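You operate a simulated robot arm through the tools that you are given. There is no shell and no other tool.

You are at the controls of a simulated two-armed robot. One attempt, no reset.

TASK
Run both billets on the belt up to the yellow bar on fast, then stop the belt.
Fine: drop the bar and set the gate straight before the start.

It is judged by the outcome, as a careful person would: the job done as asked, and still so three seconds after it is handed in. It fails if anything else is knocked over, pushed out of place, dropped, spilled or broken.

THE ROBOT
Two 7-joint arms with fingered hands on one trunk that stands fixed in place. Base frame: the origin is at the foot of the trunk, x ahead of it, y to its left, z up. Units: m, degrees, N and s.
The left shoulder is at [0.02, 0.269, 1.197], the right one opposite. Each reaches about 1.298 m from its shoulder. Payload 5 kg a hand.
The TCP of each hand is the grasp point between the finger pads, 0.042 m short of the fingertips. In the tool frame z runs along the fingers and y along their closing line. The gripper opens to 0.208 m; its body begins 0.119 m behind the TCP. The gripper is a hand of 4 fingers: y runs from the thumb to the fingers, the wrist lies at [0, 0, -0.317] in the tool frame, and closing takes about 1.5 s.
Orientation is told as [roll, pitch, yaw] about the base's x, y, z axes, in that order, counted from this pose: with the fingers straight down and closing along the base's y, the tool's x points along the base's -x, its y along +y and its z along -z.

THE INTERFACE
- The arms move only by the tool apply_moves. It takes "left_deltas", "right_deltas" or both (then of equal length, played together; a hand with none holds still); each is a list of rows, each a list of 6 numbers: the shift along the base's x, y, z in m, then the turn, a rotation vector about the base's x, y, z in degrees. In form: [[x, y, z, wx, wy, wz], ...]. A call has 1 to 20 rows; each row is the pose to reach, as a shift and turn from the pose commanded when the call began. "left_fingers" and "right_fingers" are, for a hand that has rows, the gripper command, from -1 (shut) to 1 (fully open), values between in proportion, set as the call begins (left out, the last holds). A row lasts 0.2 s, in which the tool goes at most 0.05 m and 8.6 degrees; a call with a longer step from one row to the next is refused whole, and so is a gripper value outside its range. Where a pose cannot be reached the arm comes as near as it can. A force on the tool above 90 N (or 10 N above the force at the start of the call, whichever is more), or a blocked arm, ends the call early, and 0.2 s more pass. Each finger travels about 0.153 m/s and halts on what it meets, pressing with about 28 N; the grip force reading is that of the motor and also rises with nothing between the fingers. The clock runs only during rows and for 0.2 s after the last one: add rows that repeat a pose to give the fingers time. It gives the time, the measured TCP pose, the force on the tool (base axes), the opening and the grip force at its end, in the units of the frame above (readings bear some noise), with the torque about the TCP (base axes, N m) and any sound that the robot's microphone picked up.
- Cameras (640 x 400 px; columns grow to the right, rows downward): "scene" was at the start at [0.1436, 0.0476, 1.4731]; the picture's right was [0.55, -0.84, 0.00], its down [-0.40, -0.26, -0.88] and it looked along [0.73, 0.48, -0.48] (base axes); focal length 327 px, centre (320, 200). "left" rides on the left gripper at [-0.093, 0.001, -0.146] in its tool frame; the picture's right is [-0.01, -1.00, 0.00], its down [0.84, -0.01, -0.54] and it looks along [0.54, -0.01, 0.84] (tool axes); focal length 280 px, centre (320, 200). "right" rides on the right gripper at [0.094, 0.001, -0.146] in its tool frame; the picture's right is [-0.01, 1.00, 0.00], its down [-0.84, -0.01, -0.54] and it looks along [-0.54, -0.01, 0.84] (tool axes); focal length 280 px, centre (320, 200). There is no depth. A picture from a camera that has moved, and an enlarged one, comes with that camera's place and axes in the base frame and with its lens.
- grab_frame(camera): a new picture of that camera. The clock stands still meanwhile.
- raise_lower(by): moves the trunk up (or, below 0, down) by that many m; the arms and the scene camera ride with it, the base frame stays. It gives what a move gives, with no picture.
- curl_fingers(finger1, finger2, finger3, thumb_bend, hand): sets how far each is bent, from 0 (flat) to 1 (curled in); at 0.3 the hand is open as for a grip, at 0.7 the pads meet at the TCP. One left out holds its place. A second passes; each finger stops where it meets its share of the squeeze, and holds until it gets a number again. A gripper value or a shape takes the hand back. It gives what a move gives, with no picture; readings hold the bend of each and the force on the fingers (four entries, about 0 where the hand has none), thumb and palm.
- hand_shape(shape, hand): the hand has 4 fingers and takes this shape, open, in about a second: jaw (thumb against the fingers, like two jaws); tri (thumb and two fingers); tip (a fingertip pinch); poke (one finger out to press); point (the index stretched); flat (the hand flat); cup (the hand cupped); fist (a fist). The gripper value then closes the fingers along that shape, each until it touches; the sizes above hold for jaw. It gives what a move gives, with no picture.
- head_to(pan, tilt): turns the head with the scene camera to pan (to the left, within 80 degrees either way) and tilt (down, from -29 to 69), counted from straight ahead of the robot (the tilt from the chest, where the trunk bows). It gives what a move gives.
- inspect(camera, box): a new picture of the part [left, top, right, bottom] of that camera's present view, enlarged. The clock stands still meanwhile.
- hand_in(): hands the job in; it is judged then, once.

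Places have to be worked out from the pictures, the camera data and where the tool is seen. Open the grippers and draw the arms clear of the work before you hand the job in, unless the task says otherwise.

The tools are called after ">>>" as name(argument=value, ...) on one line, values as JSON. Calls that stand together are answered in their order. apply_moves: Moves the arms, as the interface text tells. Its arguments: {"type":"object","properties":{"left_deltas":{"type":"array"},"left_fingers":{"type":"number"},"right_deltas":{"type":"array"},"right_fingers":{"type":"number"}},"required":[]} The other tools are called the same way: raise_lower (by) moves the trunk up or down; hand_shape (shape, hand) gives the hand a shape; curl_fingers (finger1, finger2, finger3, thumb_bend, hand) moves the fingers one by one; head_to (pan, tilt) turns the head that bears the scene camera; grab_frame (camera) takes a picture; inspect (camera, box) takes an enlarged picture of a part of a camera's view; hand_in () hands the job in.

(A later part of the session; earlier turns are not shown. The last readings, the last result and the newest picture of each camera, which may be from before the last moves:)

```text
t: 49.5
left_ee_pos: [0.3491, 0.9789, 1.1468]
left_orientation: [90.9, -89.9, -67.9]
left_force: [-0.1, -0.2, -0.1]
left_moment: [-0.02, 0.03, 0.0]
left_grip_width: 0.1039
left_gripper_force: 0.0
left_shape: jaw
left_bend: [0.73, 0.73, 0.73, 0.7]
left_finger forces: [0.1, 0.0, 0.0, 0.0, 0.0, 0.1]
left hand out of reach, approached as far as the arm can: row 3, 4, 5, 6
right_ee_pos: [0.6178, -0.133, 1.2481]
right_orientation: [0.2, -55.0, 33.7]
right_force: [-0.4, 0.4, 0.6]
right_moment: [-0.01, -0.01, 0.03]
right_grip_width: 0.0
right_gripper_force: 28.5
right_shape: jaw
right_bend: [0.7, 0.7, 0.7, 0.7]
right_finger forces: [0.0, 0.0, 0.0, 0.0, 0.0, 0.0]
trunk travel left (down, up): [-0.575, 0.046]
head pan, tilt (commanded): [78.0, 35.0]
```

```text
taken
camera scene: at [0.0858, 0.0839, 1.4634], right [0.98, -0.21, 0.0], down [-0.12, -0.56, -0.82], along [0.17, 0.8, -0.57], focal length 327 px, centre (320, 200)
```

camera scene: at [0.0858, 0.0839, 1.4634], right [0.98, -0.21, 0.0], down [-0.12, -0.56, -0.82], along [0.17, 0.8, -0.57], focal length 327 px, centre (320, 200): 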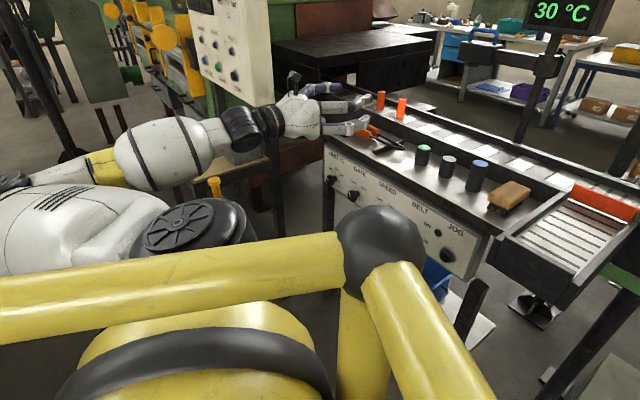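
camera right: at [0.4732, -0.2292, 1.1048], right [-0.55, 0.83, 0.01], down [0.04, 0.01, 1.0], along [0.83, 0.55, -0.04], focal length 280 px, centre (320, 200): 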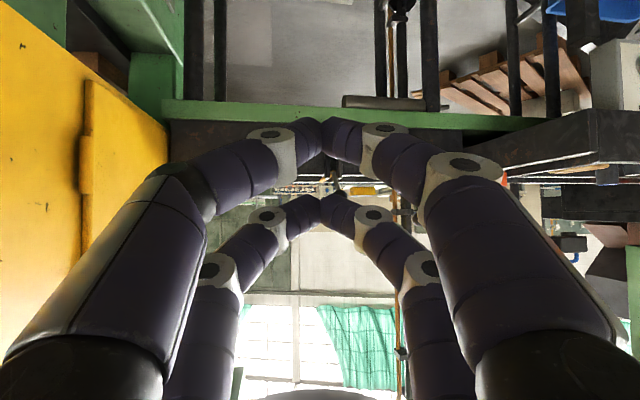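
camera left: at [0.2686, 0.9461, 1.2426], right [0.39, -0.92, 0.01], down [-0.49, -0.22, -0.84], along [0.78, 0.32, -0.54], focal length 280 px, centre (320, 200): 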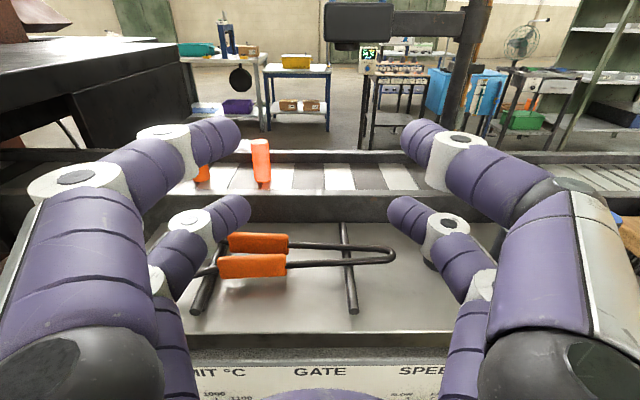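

The arm stops at N≈0.70 (tips ≈0.75, still just clear of the panel). Lower down, more retraction should become possible, so I go down to z≈1.0 while asking for more retraction.

>>> apply_moves(left_deltas=[[-0.01, -0.004, -0.03, 0, 0, 0], [-0.02, -0.008, -0.06, 0, 0, 0], [-0.03, -0.012, -0.09, 0, 0, 0], [-0.04, -0.016, -0.12, 0, 0, 0], [-0.05, -0.02, -0.15, 0, 0, 0], [-0.05, -0.02, -0.15, 0, 0, 0]])

>>> grab_frame(camera="scene")

>>> grab_frame(camera="left")

```text
t: 50.9
left_ee_pos: [0.3013, 0.9596, 0.995]
left_orientation: [71.0, -89.9, -47.9]
left_force: [1.0, 0.6, 0.1]
left_moment: [0.04, -0.03, 0.04]
left_grip_width: 0.104
left_gripper_force: 0.0
left_shape: jaw
left_bend: [0.73, 0.73, 0.73, 0.7]
left_finger forces: [0.0, 0.0, 0.1, 0.0, 0.0, 0.0]
left hand out of reach, approached as far as the arm can: row 1, 2, 3, 4
right_ee_pos: [0.6191, -0.1339, 1.2479]
right_orientation: [0.3, -55.0, 33.6]
right_force: [0.8, 0.8, -0.8]
right_moment: [0.0, 0.01, 0.04]
right_grip_width: 0.0
right_gripper_force: 28.2
right_shape: jaw
right_bend: [0.7, 0.7, 0.7, 0.7]
right_finger forces: [0.1, 0.0, 0.0, 0.0, 0.1, 0.0]
trunk travel left (down, up): [-0.575, 0.046]
head pan, tilt (commanded): [78.0, 35.0]
```

```text
taken
camera scene: at [0.0863, 0.0839, 1.4633], right [0.98, -0.21, 0.0], down [-0.12, -0.56, -0.82], along [0.17, 0.8, -0.57], focal length 327 px, centre (320, 200)
```

scene: 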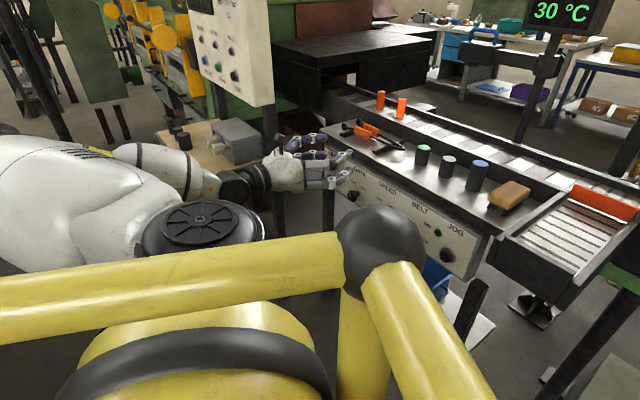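

```text
taken
camera left: at [0.1648, 0.9032, 1.0894], right [0.39, -0.92, 0.01], down [-0.49, -0.22, -0.84], along [0.78, 0.32, -0.54], focal length 280 px, centre (320, 200)
```

left: 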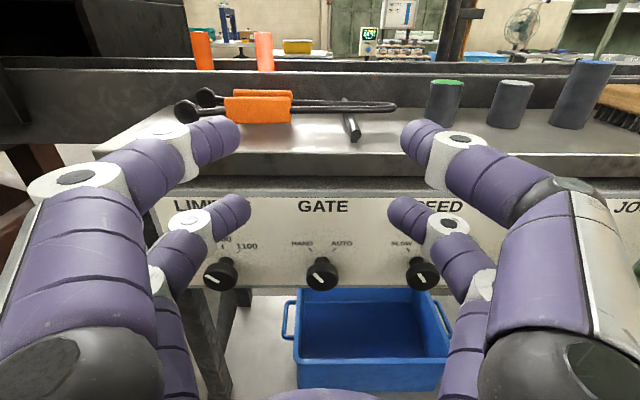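

Now there is room: TCP (0.301, 0.960, 0.995), directly above the GATE knob's line, fingers clear. I zoom the left camera to read knob pointers and tick angles.

>>> inspect(camera="left", box=[190, 190, 350, 290])

>>> inspect(camera="left", box=[360, 190, 520, 290])

```text
4.00 times, centred on (270, 240) of left
camera zoom: at [0.1648, 0.9032, 1.0894], right [0.39, -0.92, 0.01], down [-0.49, -0.22, -0.84], along [0.78, 0.32, -0.54], focal length 1122 px, centre (520, 40)
```

zoom: 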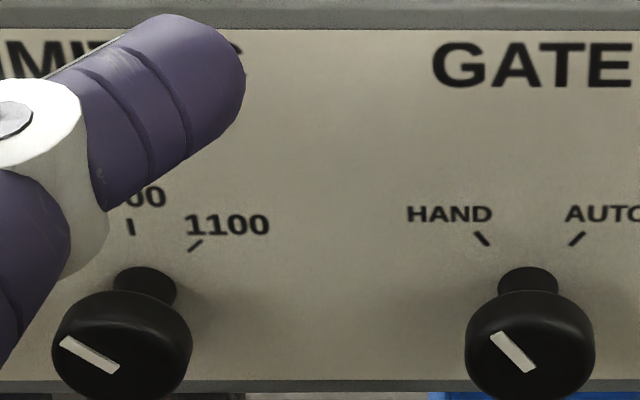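

```text
4.00 times, centred on (440, 240) of left
camera zoom: at [0.1648, 0.9032, 1.0894], right [0.39, -0.92, 0.01], down [-0.49, -0.22, -0.84], along [0.78, 0.32, -0.54], focal length 1122 px, centre (-160, 40)
```

zoom: 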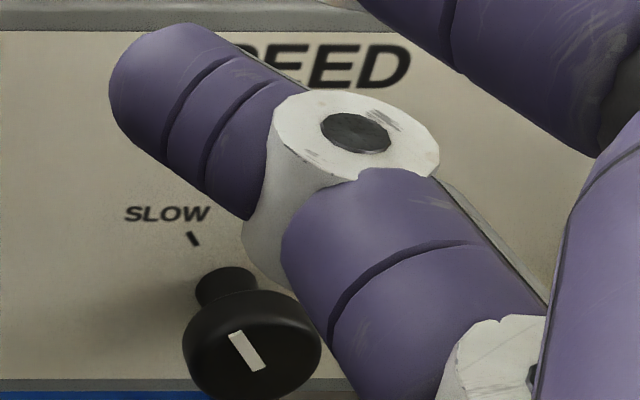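

The tick marks sit at about ±38–40° and the SPEED pointer is at −40° (SLOW), so an ~80° clockwise turn is needed. I move in front of the SPEED knob (s≈0.311, z≈0.812), pre-rolling the hand −40° about the knob axis, staying 0.14 m in front of the panel.

>>> apply_moves(left_deltas=[[0.006, -0.018, -0.026, -5.26, -2.23, 0], [0.013, -0.036, -0.052, -10.5, -4.46, 0], [0.019, -0.054, -0.078, -15.8, -6.7, 0], [0.026, -0.072, -0.105, -21.0, -8.9, 0], [0.032, -0.09, -0.131, -26.3, -11.15, 0], [0.039, -0.108, -0.157, -31.6, -13.4, 0], [0.0453, -0.1255, -0.183, -36.8, -15.6, 0], [0.0453, -0.1255, -0.183, -36.8, -15.6, 0]])

>>> grab_frame(camera="left")

>>> grab_frame(camera="scene")

```text
t: 52.7
left_ee_pos: [0.3463, 0.8349, 0.8159]
left_orientation: [-90.0, -50.0, 113.0]
left_force: [0.4, -0.5, 0.6]
left_moment: [0.0, 0.01, -0.01]
left_grip_width: 0.1039
left_gripper_force: 0.1
left_shape: jaw
left_bend: [0.73, 0.73, 0.73, 0.7]
left_finger forces: [0.0, 0.0, 0.0, 0.1, 0.1, 0.0]
right_ee_pos: [0.6188, -0.1325, 1.2476]
right_orientation: [0.1, -55.0, 33.6]
right_force: [0.5, -0.3, 0.2]
right_moment: [0.0, 0.03, 0.07]
right_grip_width: 0.0
right_gripper_force: 28.0
right_shape: jaw
right_bend: [0.7, 0.7, 0.7, 0.7]
right_finger forces: [0.0, 0.0, 0.0, 0.0, 0.0, 0.1]
trunk travel left (down, up): [-0.575, 0.046]
head pan, tilt (commanded): [78.0, 35.0]
```

```text
taken
camera left: at [0.1872, 0.8312, 0.8871], right [0.3, -0.7, 0.65], down [-0.28, -0.72, -0.64], along [0.91, 0.0, -0.41], focal length 280 px, centre (320, 200)
```

left: 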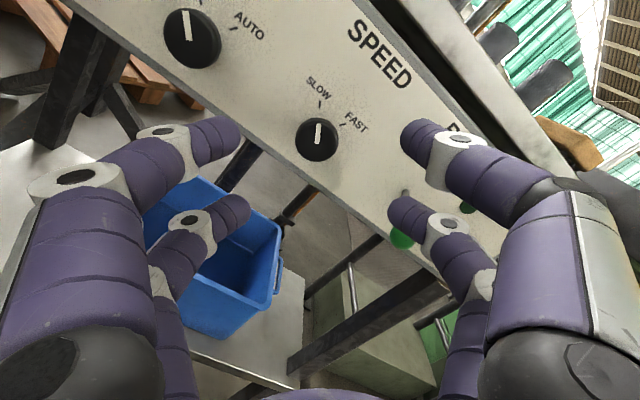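

```text
taken
camera scene: at [0.0862, 0.0842, 1.4634], right [0.98, -0.21, 0.0], down [-0.12, -0.56, -0.82], along [0.17, 0.8, -0.57], focal length 327 px, centre (320, 200)
```

scene: 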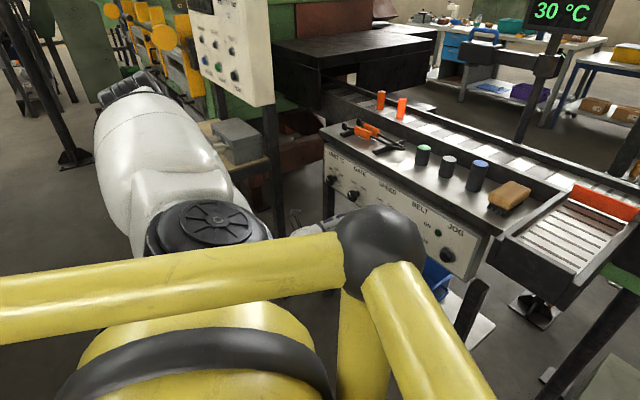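

The hand is at N≈0.645, rolled −40°, knob in the middle of the claw; offset to correct is about 4 mm sideways and 5 mm down. I advance 0.077 m so the finger ends surround the knob cap without touching the panel.

>>> apply_moves(left_deltas=[[0.0014, -0.0034, -0.005, 0, 0, 0], [0.0198, 0.0044, -0.005, 0, 0, 0], [0.0382, 0.0122, -0.005, 0, 0, 0], [0.0566, 0.02, -0.005, 0, 0, 0], [0.0723, 0.0267, -0.005, 0, 0, 0], [0.0723, 0.0267, -0.005, 0, 0, 0]])

>>> grab_frame(camera="left")

```text
t: 54.1
left_ee_pos: [0.4195, 0.8601, 0.809]
left_orientation: [-90.0, -50.2, 113.0]
left_force: [-0.3, -0.3, -0.6]
left_moment: [0.0, 0.01, 0.01]
left_grip_width: 0.1039
left_gripper_force: 0.0
left_shape: jaw
left_bend: [0.73, 0.73, 0.73, 0.7]
left_finger forces: [0.0, 0.0, 0.0, 0.0, 0.0, 0.0]
right_ee_pos: [0.6179, -0.1324, 1.2473]
right_orientation: [0.1, -54.9, 33.5]
right_force: [0.5, 0.4, 0.7]
right_moment: [-0.02, 0.01, -0.03]
right_grip_width: 0.0003
right_gripper_force: 28.2
right_shape: jaw
right_bend: [0.7, 0.7, 0.7, 0.7]
right_finger forces: [0.1, 0.0, 0.0, 0.1, 0.0, 0.0]
trunk travel left (down, up): [-0.575, 0.046]
head pan, tilt (commanded): [78.0, 35.0]
```

```text
taken
camera left: at [0.26, 0.8588, 0.8799], right [0.3, -0.7, 0.65], down [-0.28, -0.72, -0.64], along [0.91, 0.0, -0.41], focal length 280 px, centre (320, 200)
```

left: 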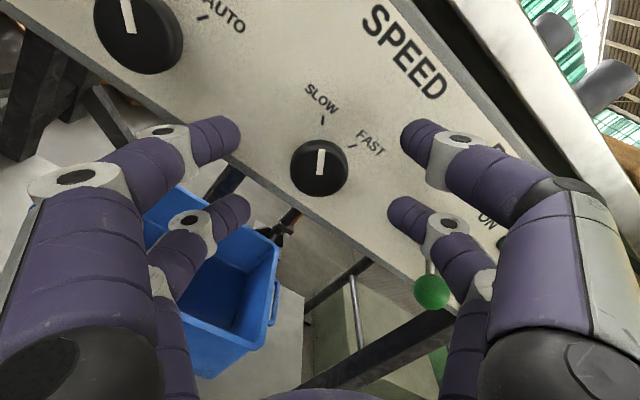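

The knob is centred between the finger pairs, its face at about fingertip depth. I advance 12 mm more, then close the fingers on the cap.

>>> apply_moves(left_deltas=[[0.0055, 0.0023, 0.001, 0, 0, 0], [0.011, 0.0047, 0.001, 0, 0, 0], [0.011, 0.0047, 0.001, 0, 0, 0]])

>>> apply_moves(left_deltas=[[0, 0, 0, 0, 0, 0], [0, 0, 0, 0, 0, 0], [0, 0, 0, 0, 0, 0], [0, 0, 0, 0, 0, 0], [0, 0, 0, 0, 0, 0], [0, 0, 0, 0, 0, 0], [0, 0, 0, 0, 0, 0]], left_fingers=-1)

>>> grab_frame(camera="left")

```text
t: 54.9
left_ee_pos: [0.4293, 0.867, 0.8119]
left_orientation: [-90.0, -50.1, 113.0]
left_force: [0.2, -0.2, -0.1]
left_moment: [0.0, -0.03, -0.01]
left_grip_width: 0.1039
left_gripper_force: 0.0
left_shape: jaw
left_bend: [0.73, 0.73, 0.73, 0.7]
left_finger forces: [0.1, 0.0, 0.0, 0.0, 0.1, 0.1]
right_ee_pos: [0.6191, -0.1331, 1.2482]
right_orientation: [0.2, -55.0, 33.8]
right_force: [0.0, 0.6, 0.1]
right_moment: [-0.02, -0.01, 0.06]
right_grip_width: 0.0001
right_gripper_force: 28.2
right_shape: jaw
right_bend: [0.7, 0.7, 0.7, 0.7]
right_finger forces: [0.0, 0.1, 0.0, 0.0, 0.0, 0.0]
trunk travel left (down, up): [-0.575, 0.046]
head pan, tilt (commanded): [78.0, 35.0]
```

```text
t: 56.5
left_ee_pos: [0.429, 0.8664, 0.8118]
left_orientation: [-90.0, -50.1, 113.0]
left_force: [3.5, 6.0, 0.9]
left_moment: [0.06, 0.01, 0.05]
left_grip_width: 0.0
left_gripper_force: 28.0
left_shape: jaw
left_bend: [0.7, 0.7, 0.7, 0.69]
left_finger forces: [0.0, 0.0, 0.0, 0.0, 0.1, 0.1]
right_ee_pos: [0.6183, -0.1326, 1.2475]
right_orientation: [0.2, -55.0, 33.7]
right_force: [0.5, -0.2, 1.1]
right_moment: [-0.02, -0.01, 0.01]
right_grip_width: 0.0
right_gripper_force: 28.3
right_shape: jaw
right_bend: [0.7, 0.7, 0.7, 0.7]
right_finger forces: [0.0, 0.1, 0.0, 0.0, 0.0, 0.0]
trunk travel left (down, up): [-0.575, 0.046]
head pan, tilt (commanded): [78.0, 35.0]
```

```text
taken
camera left: at [0.2698, 0.8642, 0.8828], right [0.3, -0.7, 0.65], down [-0.28, -0.72, -0.64], along [0.91, 0.0, -0.41], focal length 280 px, centre (320, 200)
```

left: 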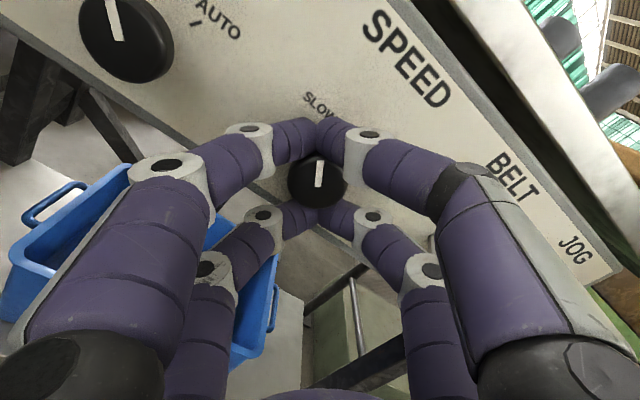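

The two finger pairs closed above and below the knob without gripping it – the knob fits between the pairs. I open, back off 6 cm, and try the "tri" shape to see whether it makes a better chuck.

>>> apply_moves(left_deltas=[[0, 0, 0, 0, 0, 0], [0, 0, 0, 0, 0, 0], [0, 0, 0, 0, 0, 0], [0, 0, 0, 0, 0, 0], [-0.0184, -0.0078, 0, 0, 0, 0], [-0.0368, -0.0156, 0, 0, 0, 0], [-0.0644, -0.0273, 0, 0, 0, 0]], left_fingers=0)

>>> hand_shape(shape="tri", hand="left")

>>> grab_frame(camera="left")

```text
t: 58.1
left_ee_pos: [0.3642, 0.8394, 0.8136]
left_orientation: [-90.1, -50.1, 113.0]
left_force: [0.6, 0.3, -0.3]
left_moment: [0.01, 0.0, 0.0]
left_grip_width: 0.1037
left_gripper_force: 0.0
left_shape: jaw
left_bend: [0.73, 0.73, 0.73, 0.7]
left_finger forces: [0.1, 0.1, 0.0, 0.0, 0.1, 0.0]
right_ee_pos: [0.6184, -0.133, 1.2482]
right_orientation: [0.2, -55.0, 33.7]
right_force: [-0.7, -0.5, -0.1]
right_moment: [0.01, -0.02, 0.05]
right_grip_width: 0.0
right_gripper_force: 28.4
right_shape: jaw
right_bend: [0.7, 0.7, 0.7, 0.7]
right_finger forces: [0.0, 0.1, 0.0, 0.0, 0.0, 0.0]
trunk travel left (down, up): [-0.575, 0.046]
head pan, tilt (commanded): [78.0, 35.0]
```

```text
t: 59.0
left_ee_pos: [0.3652, 0.8413, 0.8149]
left_orientation: [-90.0, -50.1, 113.0]
left_force: [-0.1, -0.1, 0.0]
left_moment: [-0.01, -0.01, 0.0]
left_grip_width: 0.2077
left_gripper_force: 0.1
left_shape: tri
left_bend: [0.3, 0.3, 0.3, 0.3]
left_finger forces: [0.0, 0.0, 0.0, 0.0, 0.1, 0.0]
right_ee_pos: [0.6184, -0.1323, 1.2477]
right_orientation: [0.1, -54.9, 33.7]
right_force: [-0.4, -0.3, 0.0]
right_moment: [-0.03, -0.02, -0.03]
right_grip_width: 0.0
right_gripper_force: 28.1
right_shape: jaw
right_bend: [0.7, 0.7, 0.7, 0.7]
right_finger forces: [0.0, 0.1, 0.0, 0.0, 0.1, 0.0]
trunk travel left (down, up): [-0.575, 0.046]
head pan, tilt (commanded): [78.0, 35.0]
```

```text
taken
camera left: at [0.2049, 0.8388, 0.8847], right [0.3, -0.7, 0.65], down [-0.28, -0.72, -0.64], along [0.91, 0.0, -0.41], focal length 280 px, centre (320, 200)
```

left: 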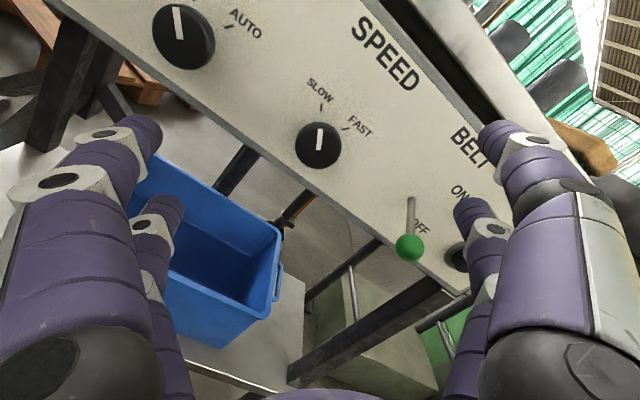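

"tri" opened wide; I close it partly here in free air to see how the fingers converge.

>>> apply_moves(left_deltas=[[-0.0276, -0.0117, 0, 0, 0, 0], [-0.0276, -0.0117, 0, 0, 0, 0], [-0.0276, -0.0117, 0, 0, 0, 0], [-0.0276, -0.0117, 0, 0, 0, 0], [-0.0276, -0.0117, 0, 0, 0, 0], [-0.0276, -0.0117, 0, 0, 0, 0]], left_fingers=-0.5)

>>> grab_frame(camera="left")

```text
t: 60.4
left_ee_pos: [0.3361, 0.8282, 0.8145]
left_orientation: [-90.0, -50.1, 113.0]
left_force: [-0.1, 0.4, 0.0]
left_moment: [0.03, -0.04, 0.02]
left_grip_width: 0.0528
left_gripper_force: 0.0
left_shape: tri
left_bend: [0.73, 0.73, 0.73, 0.7]
left_finger forces: [0.0, 0.0, 0.0, 0.0, 0.0, 0.0]
right_ee_pos: [0.6189, -0.1326, 1.2484]
right_orientation: [0.2, -54.9, 33.8]
right_force: [0.6, -0.7, 0.8]
right_moment: [-0.01, -0.01, 0.02]
right_grip_width: 0.0002
right_gripper_force: 28.2
right_shape: jaw
right_bend: [0.7, 0.7, 0.7, 0.7]
right_finger forces: [0.0, 0.1, 0.0, 0.0, 0.0, 0.0]
trunk travel left (down, up): [-0.575, 0.046]
head pan, tilt (commanded): [78.0, 35.0]
```

```text
taken
camera left: at [0.1773, 0.8267, 0.8846], right [0.3, -0.7, 0.65], down [-0.28, -0.72, -0.64], along [0.91, 0.0, -0.41], focal length 280 px, centre (320, 200)
```

left: 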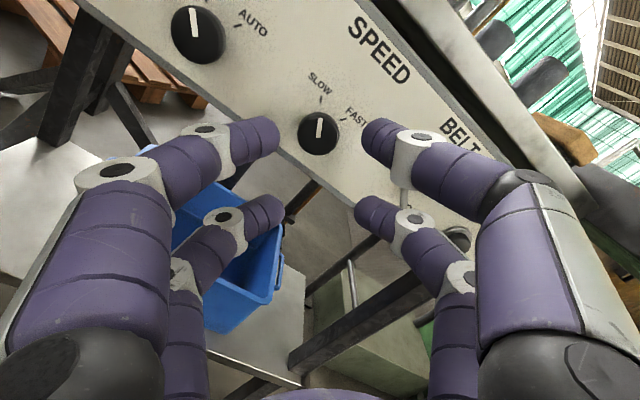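

"tri" closes the same way as the jaw. So I will grip with only the near finger pair: shift the hand ~35 mm along its x-axis (down-right) so that this pair straddles the knob's diameter, and go forward part of the way.

>>> apply_moves(left_deltas=[[0.0044, -0.0104, -0.0134, 0, 0, 0], [0.0088, -0.0207, -0.0268, 0, 0, 0], [0.0272, -0.0129, -0.0268, 0, 0, 0], [0.0456, -0.0051, -0.0268, 0, 0, 0], [0.064, 0.0027, -0.0268, 0, 0, 0], [0.0824, 0.0106, -0.0268, 0, 0, 0], [0.0824, 0.0106, -0.0268, 0, 0, 0]], left_fingers=-0.2)

>>> grab_frame(camera="left")

```text
t: 62.0
left_ee_pos: [0.4189, 0.8383, 0.7848]
left_orientation: [-89.9, -50.1, 112.9]
left_force: [0.9, 0.1, -0.2]
left_moment: [-0.01, 0.0, 0.0]
left_grip_width: 0.0829
left_gripper_force: 0.1
left_shape: tri
left_bend: [0.73, 0.73, 0.73, 0.7]
left_finger forces: [0.1, 0.0, 0.0, 0.0, 0.0, 0.0]
right_ee_pos: [0.619, -0.1329, 1.2476]
right_orientation: [0.2, -54.9, 33.7]
right_force: [0.8, 0.6, 0.0]
right_moment: [0.01, 0.03, 0.03]
right_grip_width: 0.0
right_gripper_force: 28.1
right_shape: jaw
right_bend: [0.7, 0.7, 0.7, 0.7]
right_finger forces: [0.0, 0.0, 0.1, 0.0, 0.0, 0.0]
trunk travel left (down, up): [-0.575, 0.046]
head pan, tilt (commanded): [78.0, 35.0]
```

```text
taken
camera left: at [0.2602, 0.8365, 0.8561], right [0.3, -0.7, 0.65], down [-0.28, -0.72, -0.64], along [0.91, 0.0, -0.41], focal length 280 px, centre (320, 200)
```

left: 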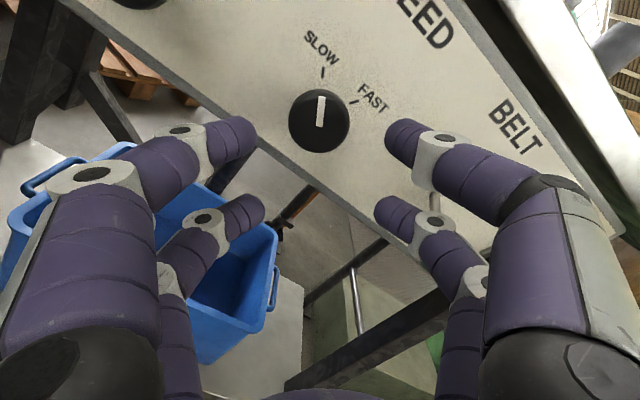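

The knob is now between the near pair. I advance 23 mm with a 2 mm trim, then close the fingers.

>>> apply_moves(left_deltas=[[0.0102, 0.0055, 0.0019, 0, 0, 0], [0.0206, 0.0105, 0.0019, 0, 0, 0], [0.0206, 0.0105, 0.0019, 0, 0, 0]])

>>> apply_moves(left_deltas=[[0, 0, 0, 0, 0, 0], [0, 0, 0, 0, 0, 0], [0, 0, 0, 0, 0, 0], [0, 0, 0, 0, 0, 0], [0, 0, 0, 0, 0, 0], [0, 0, 0, 0, 0, 0]], left_fingers=-1)

>>> grab_frame(camera="left")

```text
t: 62.8
left_ee_pos: [0.4395, 0.8493, 0.7875]
left_orientation: [-90.0, -50.2, 113.0]
left_force: [0.0, -0.1, 0.3]
left_moment: [0.03, 0.02, 0.01]
left_grip_width: 0.0829
left_gripper_force: 0.1
left_shape: tri
left_bend: [0.73, 0.73, 0.73, 0.7]
left_finger forces: [0.0, 0.0, 0.0, 0.0, 0.1, 0.0]
right_ee_pos: [0.6192, -0.1328, 1.2476]
right_orientation: [0.3, -55.0, 33.7]
right_force: [0.0, -0.6, -0.7]
right_moment: [-0.01, 0.01, 0.0]
right_grip_width: 0.0001
right_gripper_force: 27.8
right_shape: jaw
right_bend: [0.7, 0.7, 0.7, 0.7]
right_finger forces: [0.0, 0.0, 0.1, 0.1, 0.1, 0.1]
trunk travel left (down, up): [-0.575, 0.046]
head pan, tilt (commanded): [78.0, 35.0]
```

```text
t: 64.2
left_ee_pos: [0.4385, 0.8475, 0.7866]
left_orientation: [-90.0, -50.0, 112.9]
left_force: [4.2, 1.2, 0.8]
left_moment: [-0.05, 0.06, -0.05]
left_grip_width: 0.0181
left_gripper_force: 28.0
left_shape: tri
left_bend: [0.73, 0.7, 0.7, 0.7]
left_finger forces: [24.3, 0.0, 0.1, 0.0, 24.5, 0.1]
right_ee_pos: [0.6185, -0.1333, 1.2488]
right_orientation: [0.1, -55.0, 33.6]
right_force: [0.0, 0.6, 0.0]
right_moment: [-0.01, -0.02, 0.0]
right_grip_width: 0.0
right_gripper_force: 27.9
right_shape: jaw
right_bend: [0.7, 0.7, 0.7, 0.7]
right_finger forces: [0.0, 0.1, 0.1, 0.0, 0.0, 0.0]
trunk travel left (down, up): [-0.575, 0.046]
head pan, tilt (commanded): [78.0, 35.0]
```

```text
taken
camera left: at [0.2808, 0.8466, 0.858], right [0.29, -0.7, 0.65], down [-0.28, -0.72, -0.64], along [0.91, 0.0, -0.41], focal length 280 px, centre (320, 200)
```

left: 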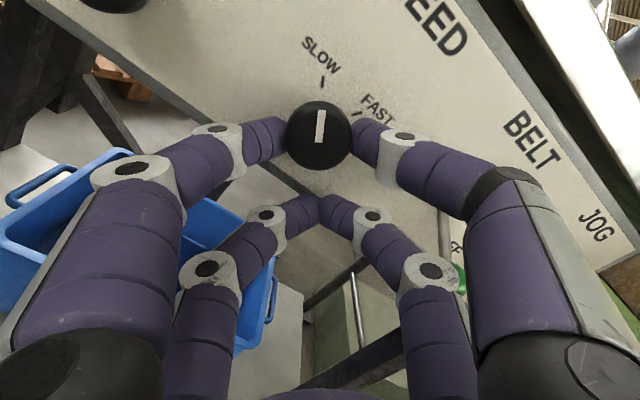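

The near pair now grips the knob (≈24 N on finger 1 and thumb). I turn the hand clockwise about the knob axis, first 40°.

>>> apply_moves(left_deltas=[[-0.00137, 0.00323, -0.00254, 7.364, 3.126, 0], [-0.00286, 0.00674, -0.00457, 14.73, 6.25, 0], [-0.00445, 0.01048, -0.00605, 22.09, 9.38, 0], [-0.0061, 0.01438, -0.00695, 29.46, 12.5, 0], [-0.00779, 0.01835, -0.00725, 36.82, 15.63, 0]])

>>> grab_frame(camera="left")

```text
t: 65.4
left_ee_pos: [0.4324, 0.8662, 0.7778]
left_orientation: [83.8, -89.8, -60.9]
left_force: [8.9, 7.4, 3.2]
left_moment: [-0.2, 0.12, 0.08]
left_grip_width: 0.0179
left_gripper_force: 28.0
left_shape: tri
left_bend: [0.73, 0.7, 0.7, 0.7]
left_finger forces: [26.4, 0.0, 0.1, 0.0, 23.2, 0.0]
right_ee_pos: [0.6185, -0.1334, 1.2472]
right_orientation: [0.2, -55.1, 33.8]
right_force: [0.3, 0.9, -0.1]
right_moment: [0.03, 0.0, -0.01]
right_grip_width: 0.0001
right_gripper_force: 28.3
right_shape: jaw
right_bend: [0.7, 0.7, 0.7, 0.7]
right_finger forces: [0.0, 0.1, 0.1, 0.0, 0.0, 0.1]
trunk travel left (down, up): [-0.575, 0.046]
head pan, tilt (commanded): [78.0, 35.0]
```

```text
taken
camera left: at [0.2959, 0.8098, 0.8719], right [0.39, -0.92, 0.01], down [-0.49, -0.22, -0.84], along [0.78, 0.32, -0.54], focal length 280 px, centre (320, 200)
```

left: 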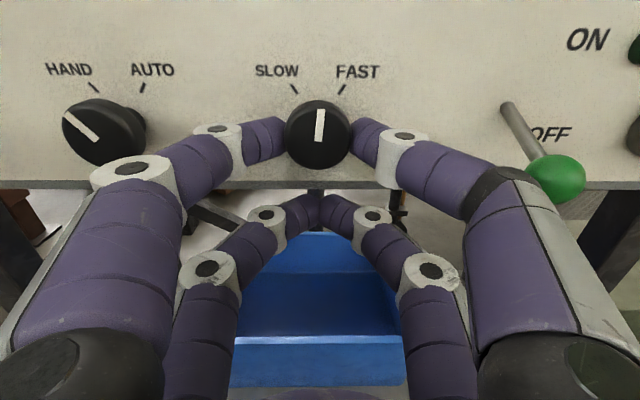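

The pointer now stands upright – the knob follows the hand. I turn the remaining 40°.

>>> apply_moves(left_deltas=[[-0.00169, 0.00397, 0.0003, 7.364, 3.126, 0], [-0.00334, 0.00786, 0.0012, 14.73, 6.25, 0], [-0.00493, 0.01161, 0.00268, 22.09, 9.38, 0], [-0.00642, 0.01512, 0.00471, 29.46, 12.5, 0], [-0.00779, 0.01835, 0.00725, 36.82, 15.63, 0]])

>>> grab_frame(camera="left")

```text
t: 66.6
left_ee_pos: [0.423, 0.8871, 0.7845]
left_orientation: [89.6, -49.9, -66.6]
left_force: [2.9, 18.3, -13.6]
left_moment: [-1.14, 0.28, 0.63]
left_grip_width: 0.0176
left_gripper_force: 27.9
left_shape: tri
left_bend: [0.72, 0.7, 0.7, 0.7]
left_finger forces: [32.7, 0.0, 0.0, 0.1, 19.7, 0.0]
right_ee_pos: [0.6192, -0.1304, 1.2488]
right_orientation: [0.1, -54.8, 33.8]
right_force: [0.2, -0.1, -0.4]
right_moment: [0.0, 0.05, 0.01]
right_grip_width: 0.0
right_gripper_force: 27.6
right_shape: jaw
right_bend: [0.7, 0.7, 0.7, 0.7]
right_finger forces: [0.0, 0.0, 0.0, 0.0, 0.1, 0.0]
trunk travel left (down, up): [-0.575, 0.046]
head pan, tilt (commanded): [78.0, 35.0]
```

```text
taken
camera left: at [0.3108, 0.7738, 0.8564], right [0.3, -0.71, -0.63], down [-0.71, 0.28, -0.65], along [0.64, 0.64, -0.42], focal length 280 px, centre (320, 200)
```

left: 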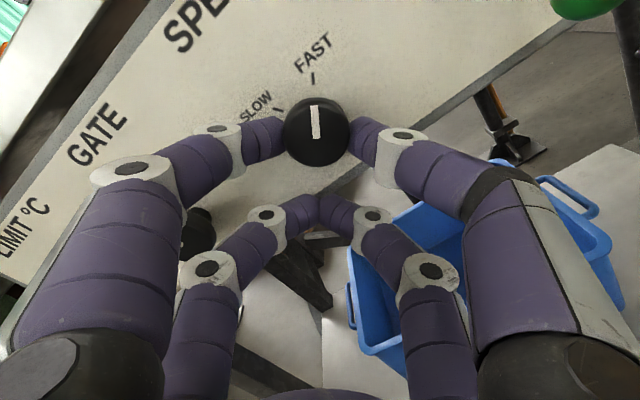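

The pointer lines up with FAST and a counter-torque of about 1 N·m shows the end stop. I open the fingers and back straight off.

>>> apply_moves(left_deltas=[[0, 0, 0, 0, 0, 0], [0, 0, 0, 0, 0, 0], [0, 0, 0, 0, 0, 0], [0, 0, 0, 0, 0, 0], [-0.0184, -0.0078, 0, 0, 0, 0], [-0.0368, -0.0156, 0, 0, 0, 0], [-0.0552, -0.0234, 0, 0, 0, 0], [-0.0736, -0.0312, 0, 0, 0, 0], [-0.092, -0.039, 0, 0, 0, 0]], left_fingers=-0.2)

>>> grab_frame(camera="left")

>>> inspect(camera="left", box=[220, 40, 420, 165])

```text
t: 68.6
left_ee_pos: [0.3333, 0.8462, 0.7854]
left_orientation: [89.9, -50.0, -67.0]
left_force: [-1.1, 1.2, 0.0]
left_moment: [0.0, -0.04, 0.02]
left_grip_width: 0.0827
left_gripper_force: 0.1
left_shape: tri
left_bend: [0.73, 0.73, 0.73, 0.7]
left_finger forces: [0.0, 0.1, 0.0, 0.0, 0.0, 0.1]
right_ee_pos: [0.6175, -0.132, 1.2477]
right_orientation: [0.1, -55.0, 33.6]
right_force: [-0.1, -0.5, 0.1]
right_moment: [-0.01, -0.02, 0.02]
right_grip_width: 0.0
right_gripper_force: 28.1
right_shape: jaw
right_bend: [0.7, 0.7, 0.7, 0.7]
right_finger forces: [0.1, 0.1, 0.0, 0.0, 0.0, 0.1]
trunk travel left (down, up): [-0.575, 0.046]
head pan, tilt (commanded): [78.0, 35.0]
```

```text
taken
camera left: at [0.2207, 0.7333, 0.8577], right [0.3, -0.71, -0.63], down [-0.7, 0.28, -0.65], along [0.64, 0.64, -0.42], focal length 280 px, centre (320, 200)
```

left: 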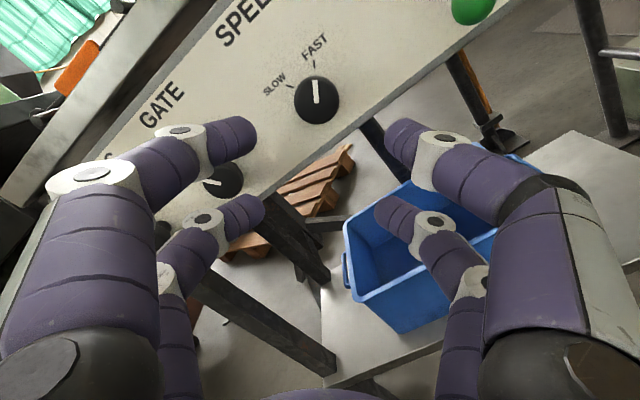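

```text
3.20 times, centred on (320, 102) of left
camera zoom: at [0.2207, 0.7333, 0.8577], right [0.3, -0.71, -0.63], down [-0.7, 0.28, -0.65], along [0.64, 0.64, -0.42], focal length 897 px, centre (320, 512)
```

zoom: 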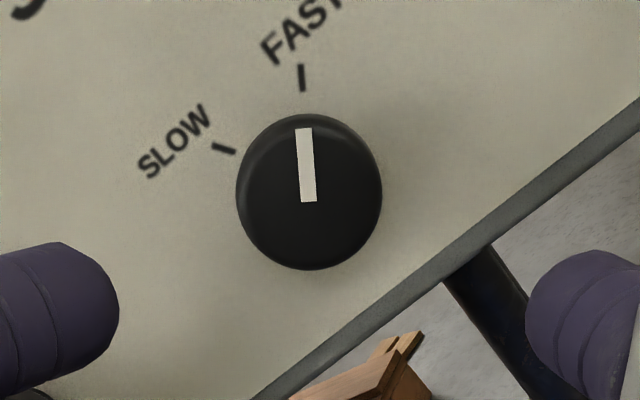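

SPEED now points to FAST. Next the belt lever: triangulated ball ≈(0.471, 0.742, 0.800). I move in front of it (roll back to 0, near finger pair at ball height), staying clear of it for now.

>>> apply_moves(left_deltas=[[0.009, -0.027, -0.003, -7.36, -3.12, 0], [0.018, -0.054, -0.006, -14.7, -6.24, 0], [0.027, -0.081, -0.009, -22.1, -9.36, 0], [0.036, -0.108, -0.012, -29.4, -12.5, 0], [0.0469, -0.1423, -0.0159, -36.8, -15.6, 0], [0.0469, -0.1423, -0.0159, -36.8, -15.6, 0]])

>>> grab_frame(camera="left")

```text
t: 70.0
left_ee_pos: [0.3791, 0.7044, 0.7694]
left_orientation: [52.8, -89.8, -29.9]
left_force: [-0.1, 0.0, 0.0]
left_moment: [0.0, 0.04, -0.01]
left_grip_width: 0.0829
left_gripper_force: 0.0
left_shape: tri
left_bend: [0.73, 0.73, 0.73, 0.7]
left_finger forces: [0.0, 0.1, 0.1, 0.0, 0.1, 0.1]
right_ee_pos: [0.6182, -0.1334, 1.2481]
right_orientation: [0.2, -55.0, 33.7]
right_force: [0.4, -0.5, -0.2]
right_moment: [0.07, 0.02, 0.0]
right_grip_width: 0.0001
right_gripper_force: 28.4
right_shape: jaw
right_bend: [0.7, 0.7, 0.7, 0.7]
right_finger forces: [0.1, 0.0, 0.1, 0.0, 0.0, 0.1]
trunk travel left (down, up): [-0.575, 0.046]
head pan, tilt (commanded): [78.0, 35.0]
```

```text
taken
camera left: at [0.2435, 0.6462, 0.864], right [0.39, -0.92, 0.01], down [-0.49, -0.22, -0.84], along [0.78, 0.32, -0.54], focal length 280 px, centre (320, 200)
```

left: 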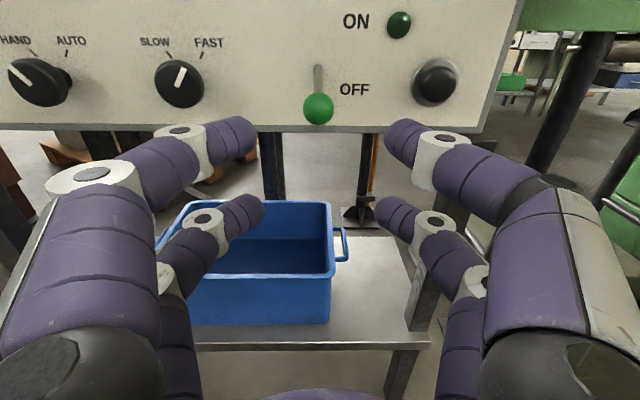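

The view shows SPEED at FAST, GATE at HAND, and the ball straight ahead. I check the whole line with the scene camera before starting the belt.

>>> head_to(pan=40, tilt=28)

>>> grab_frame(camera="scene")

```text
t: 71.1
left_ee_pos: [0.3799, 0.7037, 0.7693]
left_orientation: [67.6, -89.9, -44.7]
left_force: [-1.1, 0.3, -0.8]
left_moment: [0.0, 0.0, 0.0]
left_grip_width: 0.0831
left_gripper_force: 0.2
left_shape: tri
left_bend: [0.73, 0.73, 0.73, 0.7]
left_finger forces: [0.0, 0.0, 0.1, 0.1, 0.1, 0.0]
right_ee_pos: [0.6185, -0.1341, 1.2482]
right_orientation: [0.2, -55.0, 33.7]
right_force: [-1.1, -0.3, -0.1]
right_moment: [0.02, -0.01, 0.01]
right_grip_width: 0.0001
right_gripper_force: 28.0
right_shape: jaw
right_bend: [0.7, 0.7, 0.7, 0.7]
right_finger forces: [0.0, 0.0, 0.0, 0.1, 0.0, 0.0]
trunk travel left (down, up): [-0.575, 0.046]
head pan, tilt (commanded): [40.0, 28.0]
```

```text
taken
camera scene: at [0.1374, 0.0566, 1.4743], right [0.64, -0.77, 0.0], down [-0.36, -0.3, -0.88], along [0.68, 0.57, -0.47], focal length 327 px, centre (320, 200)
```

scene: 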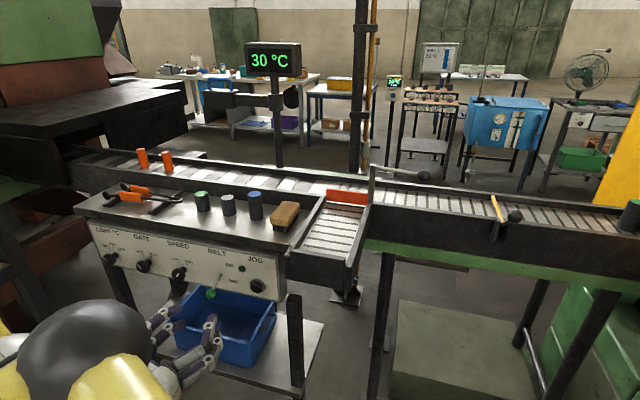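

The scene view is perfect for monitoring: billets upstream, gate straight, bar down, lever visible. I advance to the lever ball and close the near pair on it.

>>> apply_moves(left_deltas=[[0.015, 0.0064, 0, 0, 0, 0], [0.03, 0.0127, 0, 0, 0, 0], [0.045, 0.019, 0, 0, 0, 0], [0.0598, 0.0254, 0, 0, 0, 0], [0.0598, 0.0254, 0, 0, 0, 0]])

>>> grab_frame(camera="left")

```text
t: 72.3
left_ee_pos: [0.4383, 0.7311, 0.7716]
left_orientation: [62.3, -90.0, -39.3]
left_force: [0.4, 0.5, 0.4]
left_moment: [-0.02, -0.03, -0.01]
left_grip_width: 0.0831
left_gripper_force: 0.0
left_shape: tri
left_bend: [0.73, 0.73, 0.73, 0.7]
left_finger forces: [0.0, 0.1, 0.0, 0.0, 0.1, 0.1]
right_ee_pos: [0.619, -0.1326, 1.2482]
right_orientation: [0.1, -55.0, 33.7]
right_force: [1.4, -0.2, 0.3]
right_moment: [0.0, -0.02, -0.01]
right_grip_width: 0.0001
right_gripper_force: 27.5
right_shape: jaw
right_bend: [0.7, 0.7, 0.7, 0.7]
right_finger forces: [0.1, 0.1, 0.1, 0.0, 0.0, 0.0]
trunk travel left (down, up): [-0.575, 0.046]
head pan, tilt (commanded): [40.0, 28.0]
```

```text
taken
camera left: at [0.3028, 0.672, 0.8647], right [0.39, -0.92, 0.01], down [-0.49, -0.22, -0.84], along [0.78, 0.32, -0.54], focal length 280 px, centre (320, 200)
```

left: 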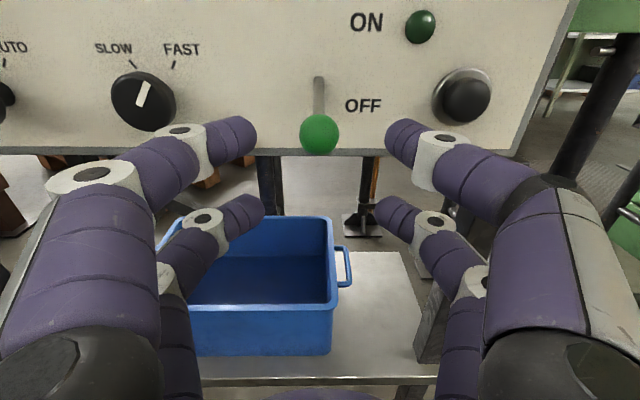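

The ball is exactly between the near fingertips. I close on it.

>>> apply_moves(left_deltas=[[0, 0, 0, 0, 0, 0], [0, 0, 0, 0, 0, 0], [0, 0, 0, 0, 0, 0], [0, 0, 0, 0, 0, 0], [0, 0, 0, 0, 0, 0]], left_fingers=-1)

>>> grab_frame(camera="left")

```text
t: 73.5
left_ee_pos: [0.4386, 0.7284, 0.771]
left_orientation: [69.1, -89.9, -46.1]
left_force: [1.8, -1.2, 0.9]
left_moment: [0.05, 0.01, -0.07]
left_grip_width: 0.0071
left_gripper_force: 27.1
left_shape: tri
left_bend: [0.72, 0.7, 0.7, 0.7]
left_finger forces: [20.1, 0.0, 0.0, 0.0, 22.2, 0.0]
right_ee_pos: [0.619, -0.133, 1.2476]
right_orientation: [0.2, -55.0, 33.8]
right_force: [-0.1, 0.7, 0.2]
right_moment: [0.0, -0.03, 0.04]
right_grip_width: 0.0
right_gripper_force: 27.7
right_shape: jaw
right_bend: [0.7, 0.7, 0.7, 0.7]
right_finger forces: [0.0, 0.1, 0.0, 0.0, 0.1, 0.0]
trunk travel left (down, up): [-0.575, 0.046]
head pan, tilt (commanded): [40.0, 28.0]
```

```text
taken
camera left: at [0.3027, 0.6718, 0.8648], right [0.39, -0.92, 0.01], down [-0.49, -0.22, -0.84], along [0.78, 0.32, -0.54], focal length 280 px, centre (320, 200)
```

left: 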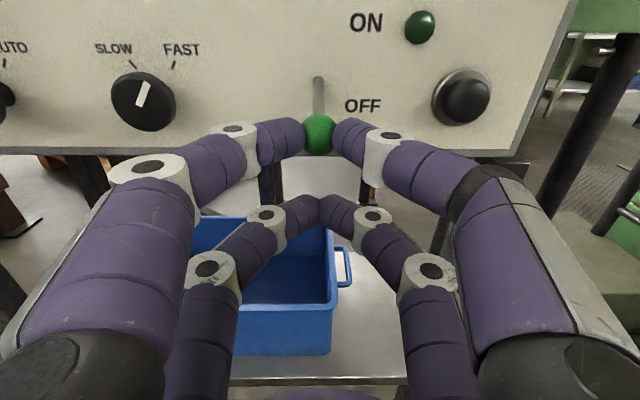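

The lever ball is held (≈21 N). I lift it along its arc, about 5 cm, to switch the belt ON.

>>> apply_moves(left_deltas=[[-0.0025, -0.001, 0.013, 0, 0, 0], [-0.0046, -0.002, 0.0265, 0, 0, 0], [-0.0025, -0.001, 0.04, 0, 0, 0], [0, 0, 0.054, 0, 0, 0]])

>>> grab_frame(camera="left")

>>> grab_frame(camera="scene")

```text
t: 74.5
left_ee_pos: [0.4382, 0.7295, 0.8259]
left_orientation: [101.4, -89.9, -78.6]
left_force: [-7.2, -3.8, 3.3]
left_moment: [0.13, -0.28, 0.03]
left_grip_width: 0.0069
left_gripper_force: 27.8
left_shape: tri
left_bend: [0.73, 0.7, 0.7, 0.71]
left_finger forces: [20.4, 0.0, 0.0, 0.1, 19.9, 0.0]
right_ee_pos: [0.618, -0.1331, 1.2488]
right_orientation: [0.2, -55.0, 33.7]
right_force: [-0.9, -0.6, -0.1]
right_moment: [0.02, 0.01, 0.01]
right_grip_width: 0.0
right_gripper_force: 27.6
right_shape: jaw
right_bend: [0.7, 0.7, 0.7, 0.7]
right_finger forces: [0.1, 0.0, 0.1, 0.1, 0.0, 0.0]
trunk travel left (down, up): [-0.575, 0.046]
head pan, tilt (commanded): [40.0, 28.0]
```

```text
taken
camera left: at [0.3021, 0.672, 0.9191], right [0.39, -0.92, 0.01], down [-0.49, -0.22, -0.84], along [0.78, 0.32, -0.54], focal length 280 px, centre (320, 200)
```

left: 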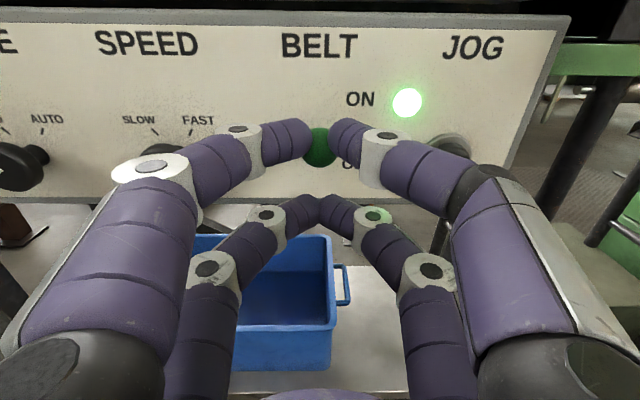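

```text
taken
camera scene: at [0.137, 0.0561, 1.4745], right [0.64, -0.77, 0.0], down [-0.36, -0.3, -0.88], along [0.68, 0.57, -0.47], focal length 327 px, centre (320, 200)
```

scene: 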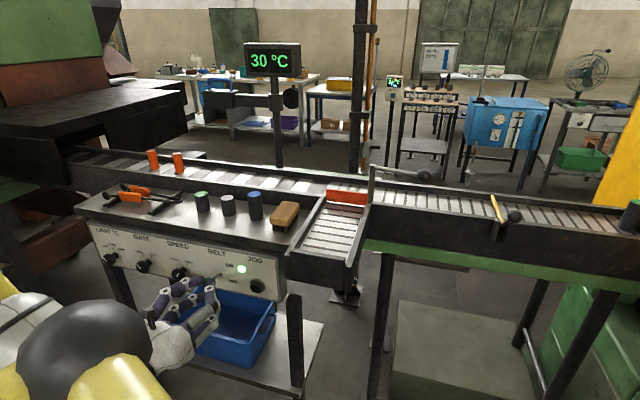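

The ON lamp is lit and the billets are moving. I hold the lever and let about 1 s pass, then look.

>>> apply_moves(left_deltas=[[0, 0, 0, 0, 0, 0], [0, 0, 0, 0, 0, 0], [0, 0, 0, 0, 0, 0], [0, 0, 0, 0, 0, 0]])

>>> grab_frame(camera="scene")

```text
t: 75.5
left_ee_pos: [0.4387, 0.7293, 0.8245]
left_orientation: [85.9, -89.9, -63.0]
left_force: [-9.9, -4.0, 5.2]
left_moment: [0.18, -0.35, 0.09]
left_grip_width: 0.0067
left_gripper_force: 28.2
left_shape: tri
left_bend: [0.73, 0.7, 0.7, 0.71]
left_finger forces: [21.8, 0.0, 0.0, 0.0, 20.3, 0.0]
right_ee_pos: [0.6186, -0.1338, 1.249]
right_orientation: [0.1, -55.0, 33.7]
right_force: [-1.3, -0.7, 0.3]
right_moment: [0.01, 0.02, 0.04]
right_grip_width: 0.0
right_gripper_force: 27.8
right_shape: jaw
right_bend: [0.7, 0.7, 0.7, 0.7]
right_finger forces: [0.1, 0.1, 0.0, 0.1, 0.0, 0.0]
trunk travel left (down, up): [-0.575, 0.046]
head pan, tilt (commanded): [40.0, 28.0]
```

```text
taken
camera scene: at [0.1367, 0.0561, 1.4744], right [0.64, -0.77, 0.0], down [-0.36, -0.3, -0.88], along [0.68, 0.57, -0.47], focal length 327 px, centre (320, 200)
```

scene: 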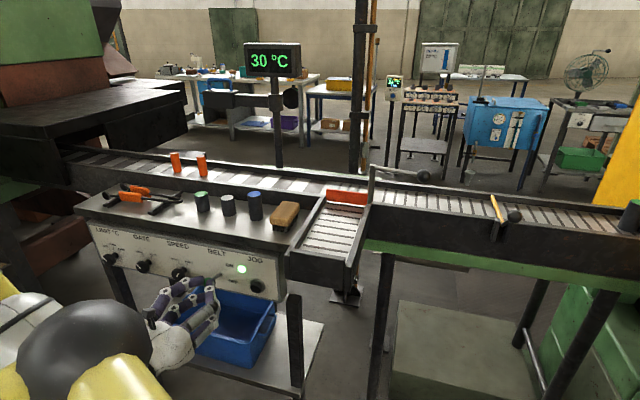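

The billets advance steadily upright (~0.1 m/s). I let 3 more seconds pass.

>>> apply_moves(left_deltas=[[0, 0, 0, 0, 0, 0], [0, 0, 0, 0, 0, 0], [0, 0, 0, 0, 0, 0], [0, 0, 0, 0, 0, 0], [0, 0, 0, 0, 0, 0], [0, 0, 0, 0, 0, 0], [0, 0, 0, 0, 0, 0], [0, 0, 0, 0, 0, 0], [0, 0, 0, 0, 0, 0], [0, 0, 0, 0, 0, 0], [0, 0, 0, 0, 0, 0], [0, 0, 0, 0, 0, 0], [0, 0, 0, 0, 0, 0], [0, 0, 0, 0, 0, 0]])

>>> grab_frame(camera="scene")

```text
t: 78.5
left_ee_pos: [0.4371, 0.729, 0.8235]
left_orientation: [85.2, -89.9, -62.3]
left_force: [-10.8, -3.4, 4.0]
left_moment: [0.18, -0.39, 0.1]
left_grip_width: 0.0067
left_gripper_force: 28.7
left_shape: tri
left_bend: [0.73, 0.7, 0.7, 0.71]
left_finger forces: [22.5, 0.1, 0.1, 0.0, 20.2, 0.0]
right_ee_pos: [0.617, -0.1325, 1.2477]
right_orientation: [0.1, -55.0, 33.6]
right_force: [0.4, 0.1, -0.4]
right_moment: [-0.04, -0.03, 0.01]
right_grip_width: 0.0
right_gripper_force: 28.4
right_shape: jaw
right_bend: [0.7, 0.7, 0.7, 0.7]
right_finger forces: [0.1, 0.0, 0.0, 0.0, 0.0, 0.0]
trunk travel left (down, up): [-0.575, 0.046]
head pan, tilt (commanded): [40.0, 28.0]
```

```text
taken
camera scene: at [0.1367, 0.0561, 1.4744], right [0.64, -0.77, 0.0], down [-0.36, -0.3, -0.88], along [0.68, 0.57, -0.47], focal length 327 px, centre (320, 200)
```

scene: 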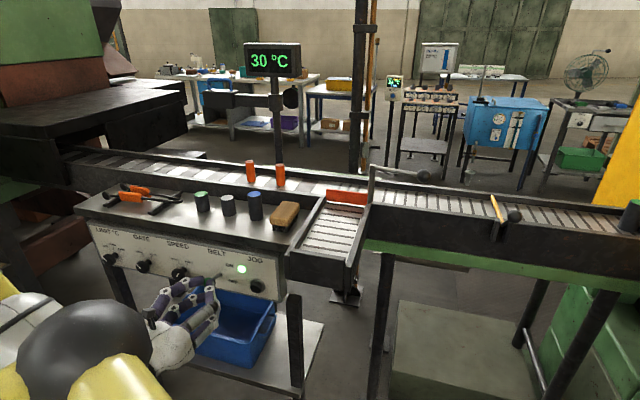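

Leading billet is just ahead of the gate. I run 2 s more and check how it passes.

>>> apply_moves(left_deltas=[[0, 0, 0, 0, 0, 0], [0, 0, 0, 0, 0, 0], [0, 0, 0, 0, 0, 0], [0, 0, 0, 0, 0, 0], [0, 0, 0, 0, 0, 0], [0, 0, 0, 0, 0, 0], [0, 0, 0, 0, 0, 0], [0, 0, 0, 0, 0, 0], [0, 0, 0, 0, 0, 0]])

>>> inspect(camera="scene", box=[220, 120, 540, 320])

```text
t: 80.5
left_ee_pos: [0.4381, 0.729, 0.8249]
left_orientation: [85.3, -89.9, -62.3]
left_force: [-10.4, -2.9, 4.6]
left_moment: [0.18, -0.4, 0.08]
left_grip_width: 0.0067
left_gripper_force: 28.0
left_shape: tri
left_bend: [0.73, 0.7, 0.7, 0.71]
left_finger forces: [22.6, 0.1, 0.0, 0.0, 20.2, 0.0]
right_ee_pos: [0.6186, -0.1329, 1.249]
right_orientation: [0.2, -55.0, 33.7]
right_force: [0.2, 0.7, 0.5]
right_moment: [-0.01, -0.02, -0.02]
right_grip_width: 0.0
right_gripper_force: 27.7
right_shape: jaw
right_bend: [0.7, 0.7, 0.7, 0.7]
right_finger forces: [0.0, 0.0, 0.0, 0.0, 0.0, 0.1]
trunk travel left (down, up): [-0.575, 0.046]
head pan, tilt (commanded): [40.0, 28.0]
```

```text
2.00 times, centred on (380, 220) of scene
camera zoom: at [0.1367, 0.0561, 1.4744], right [0.64, -0.77, 0.0], down [-0.36, -0.3, -0.88], along [0.68, 0.57, -0.47], focal length 654 px, centre (200, 160)
```

zoom: 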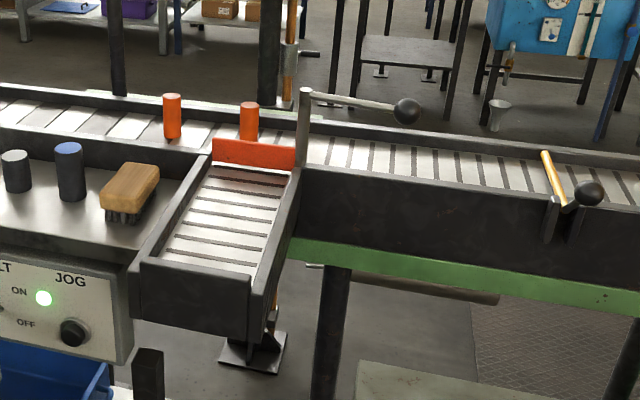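

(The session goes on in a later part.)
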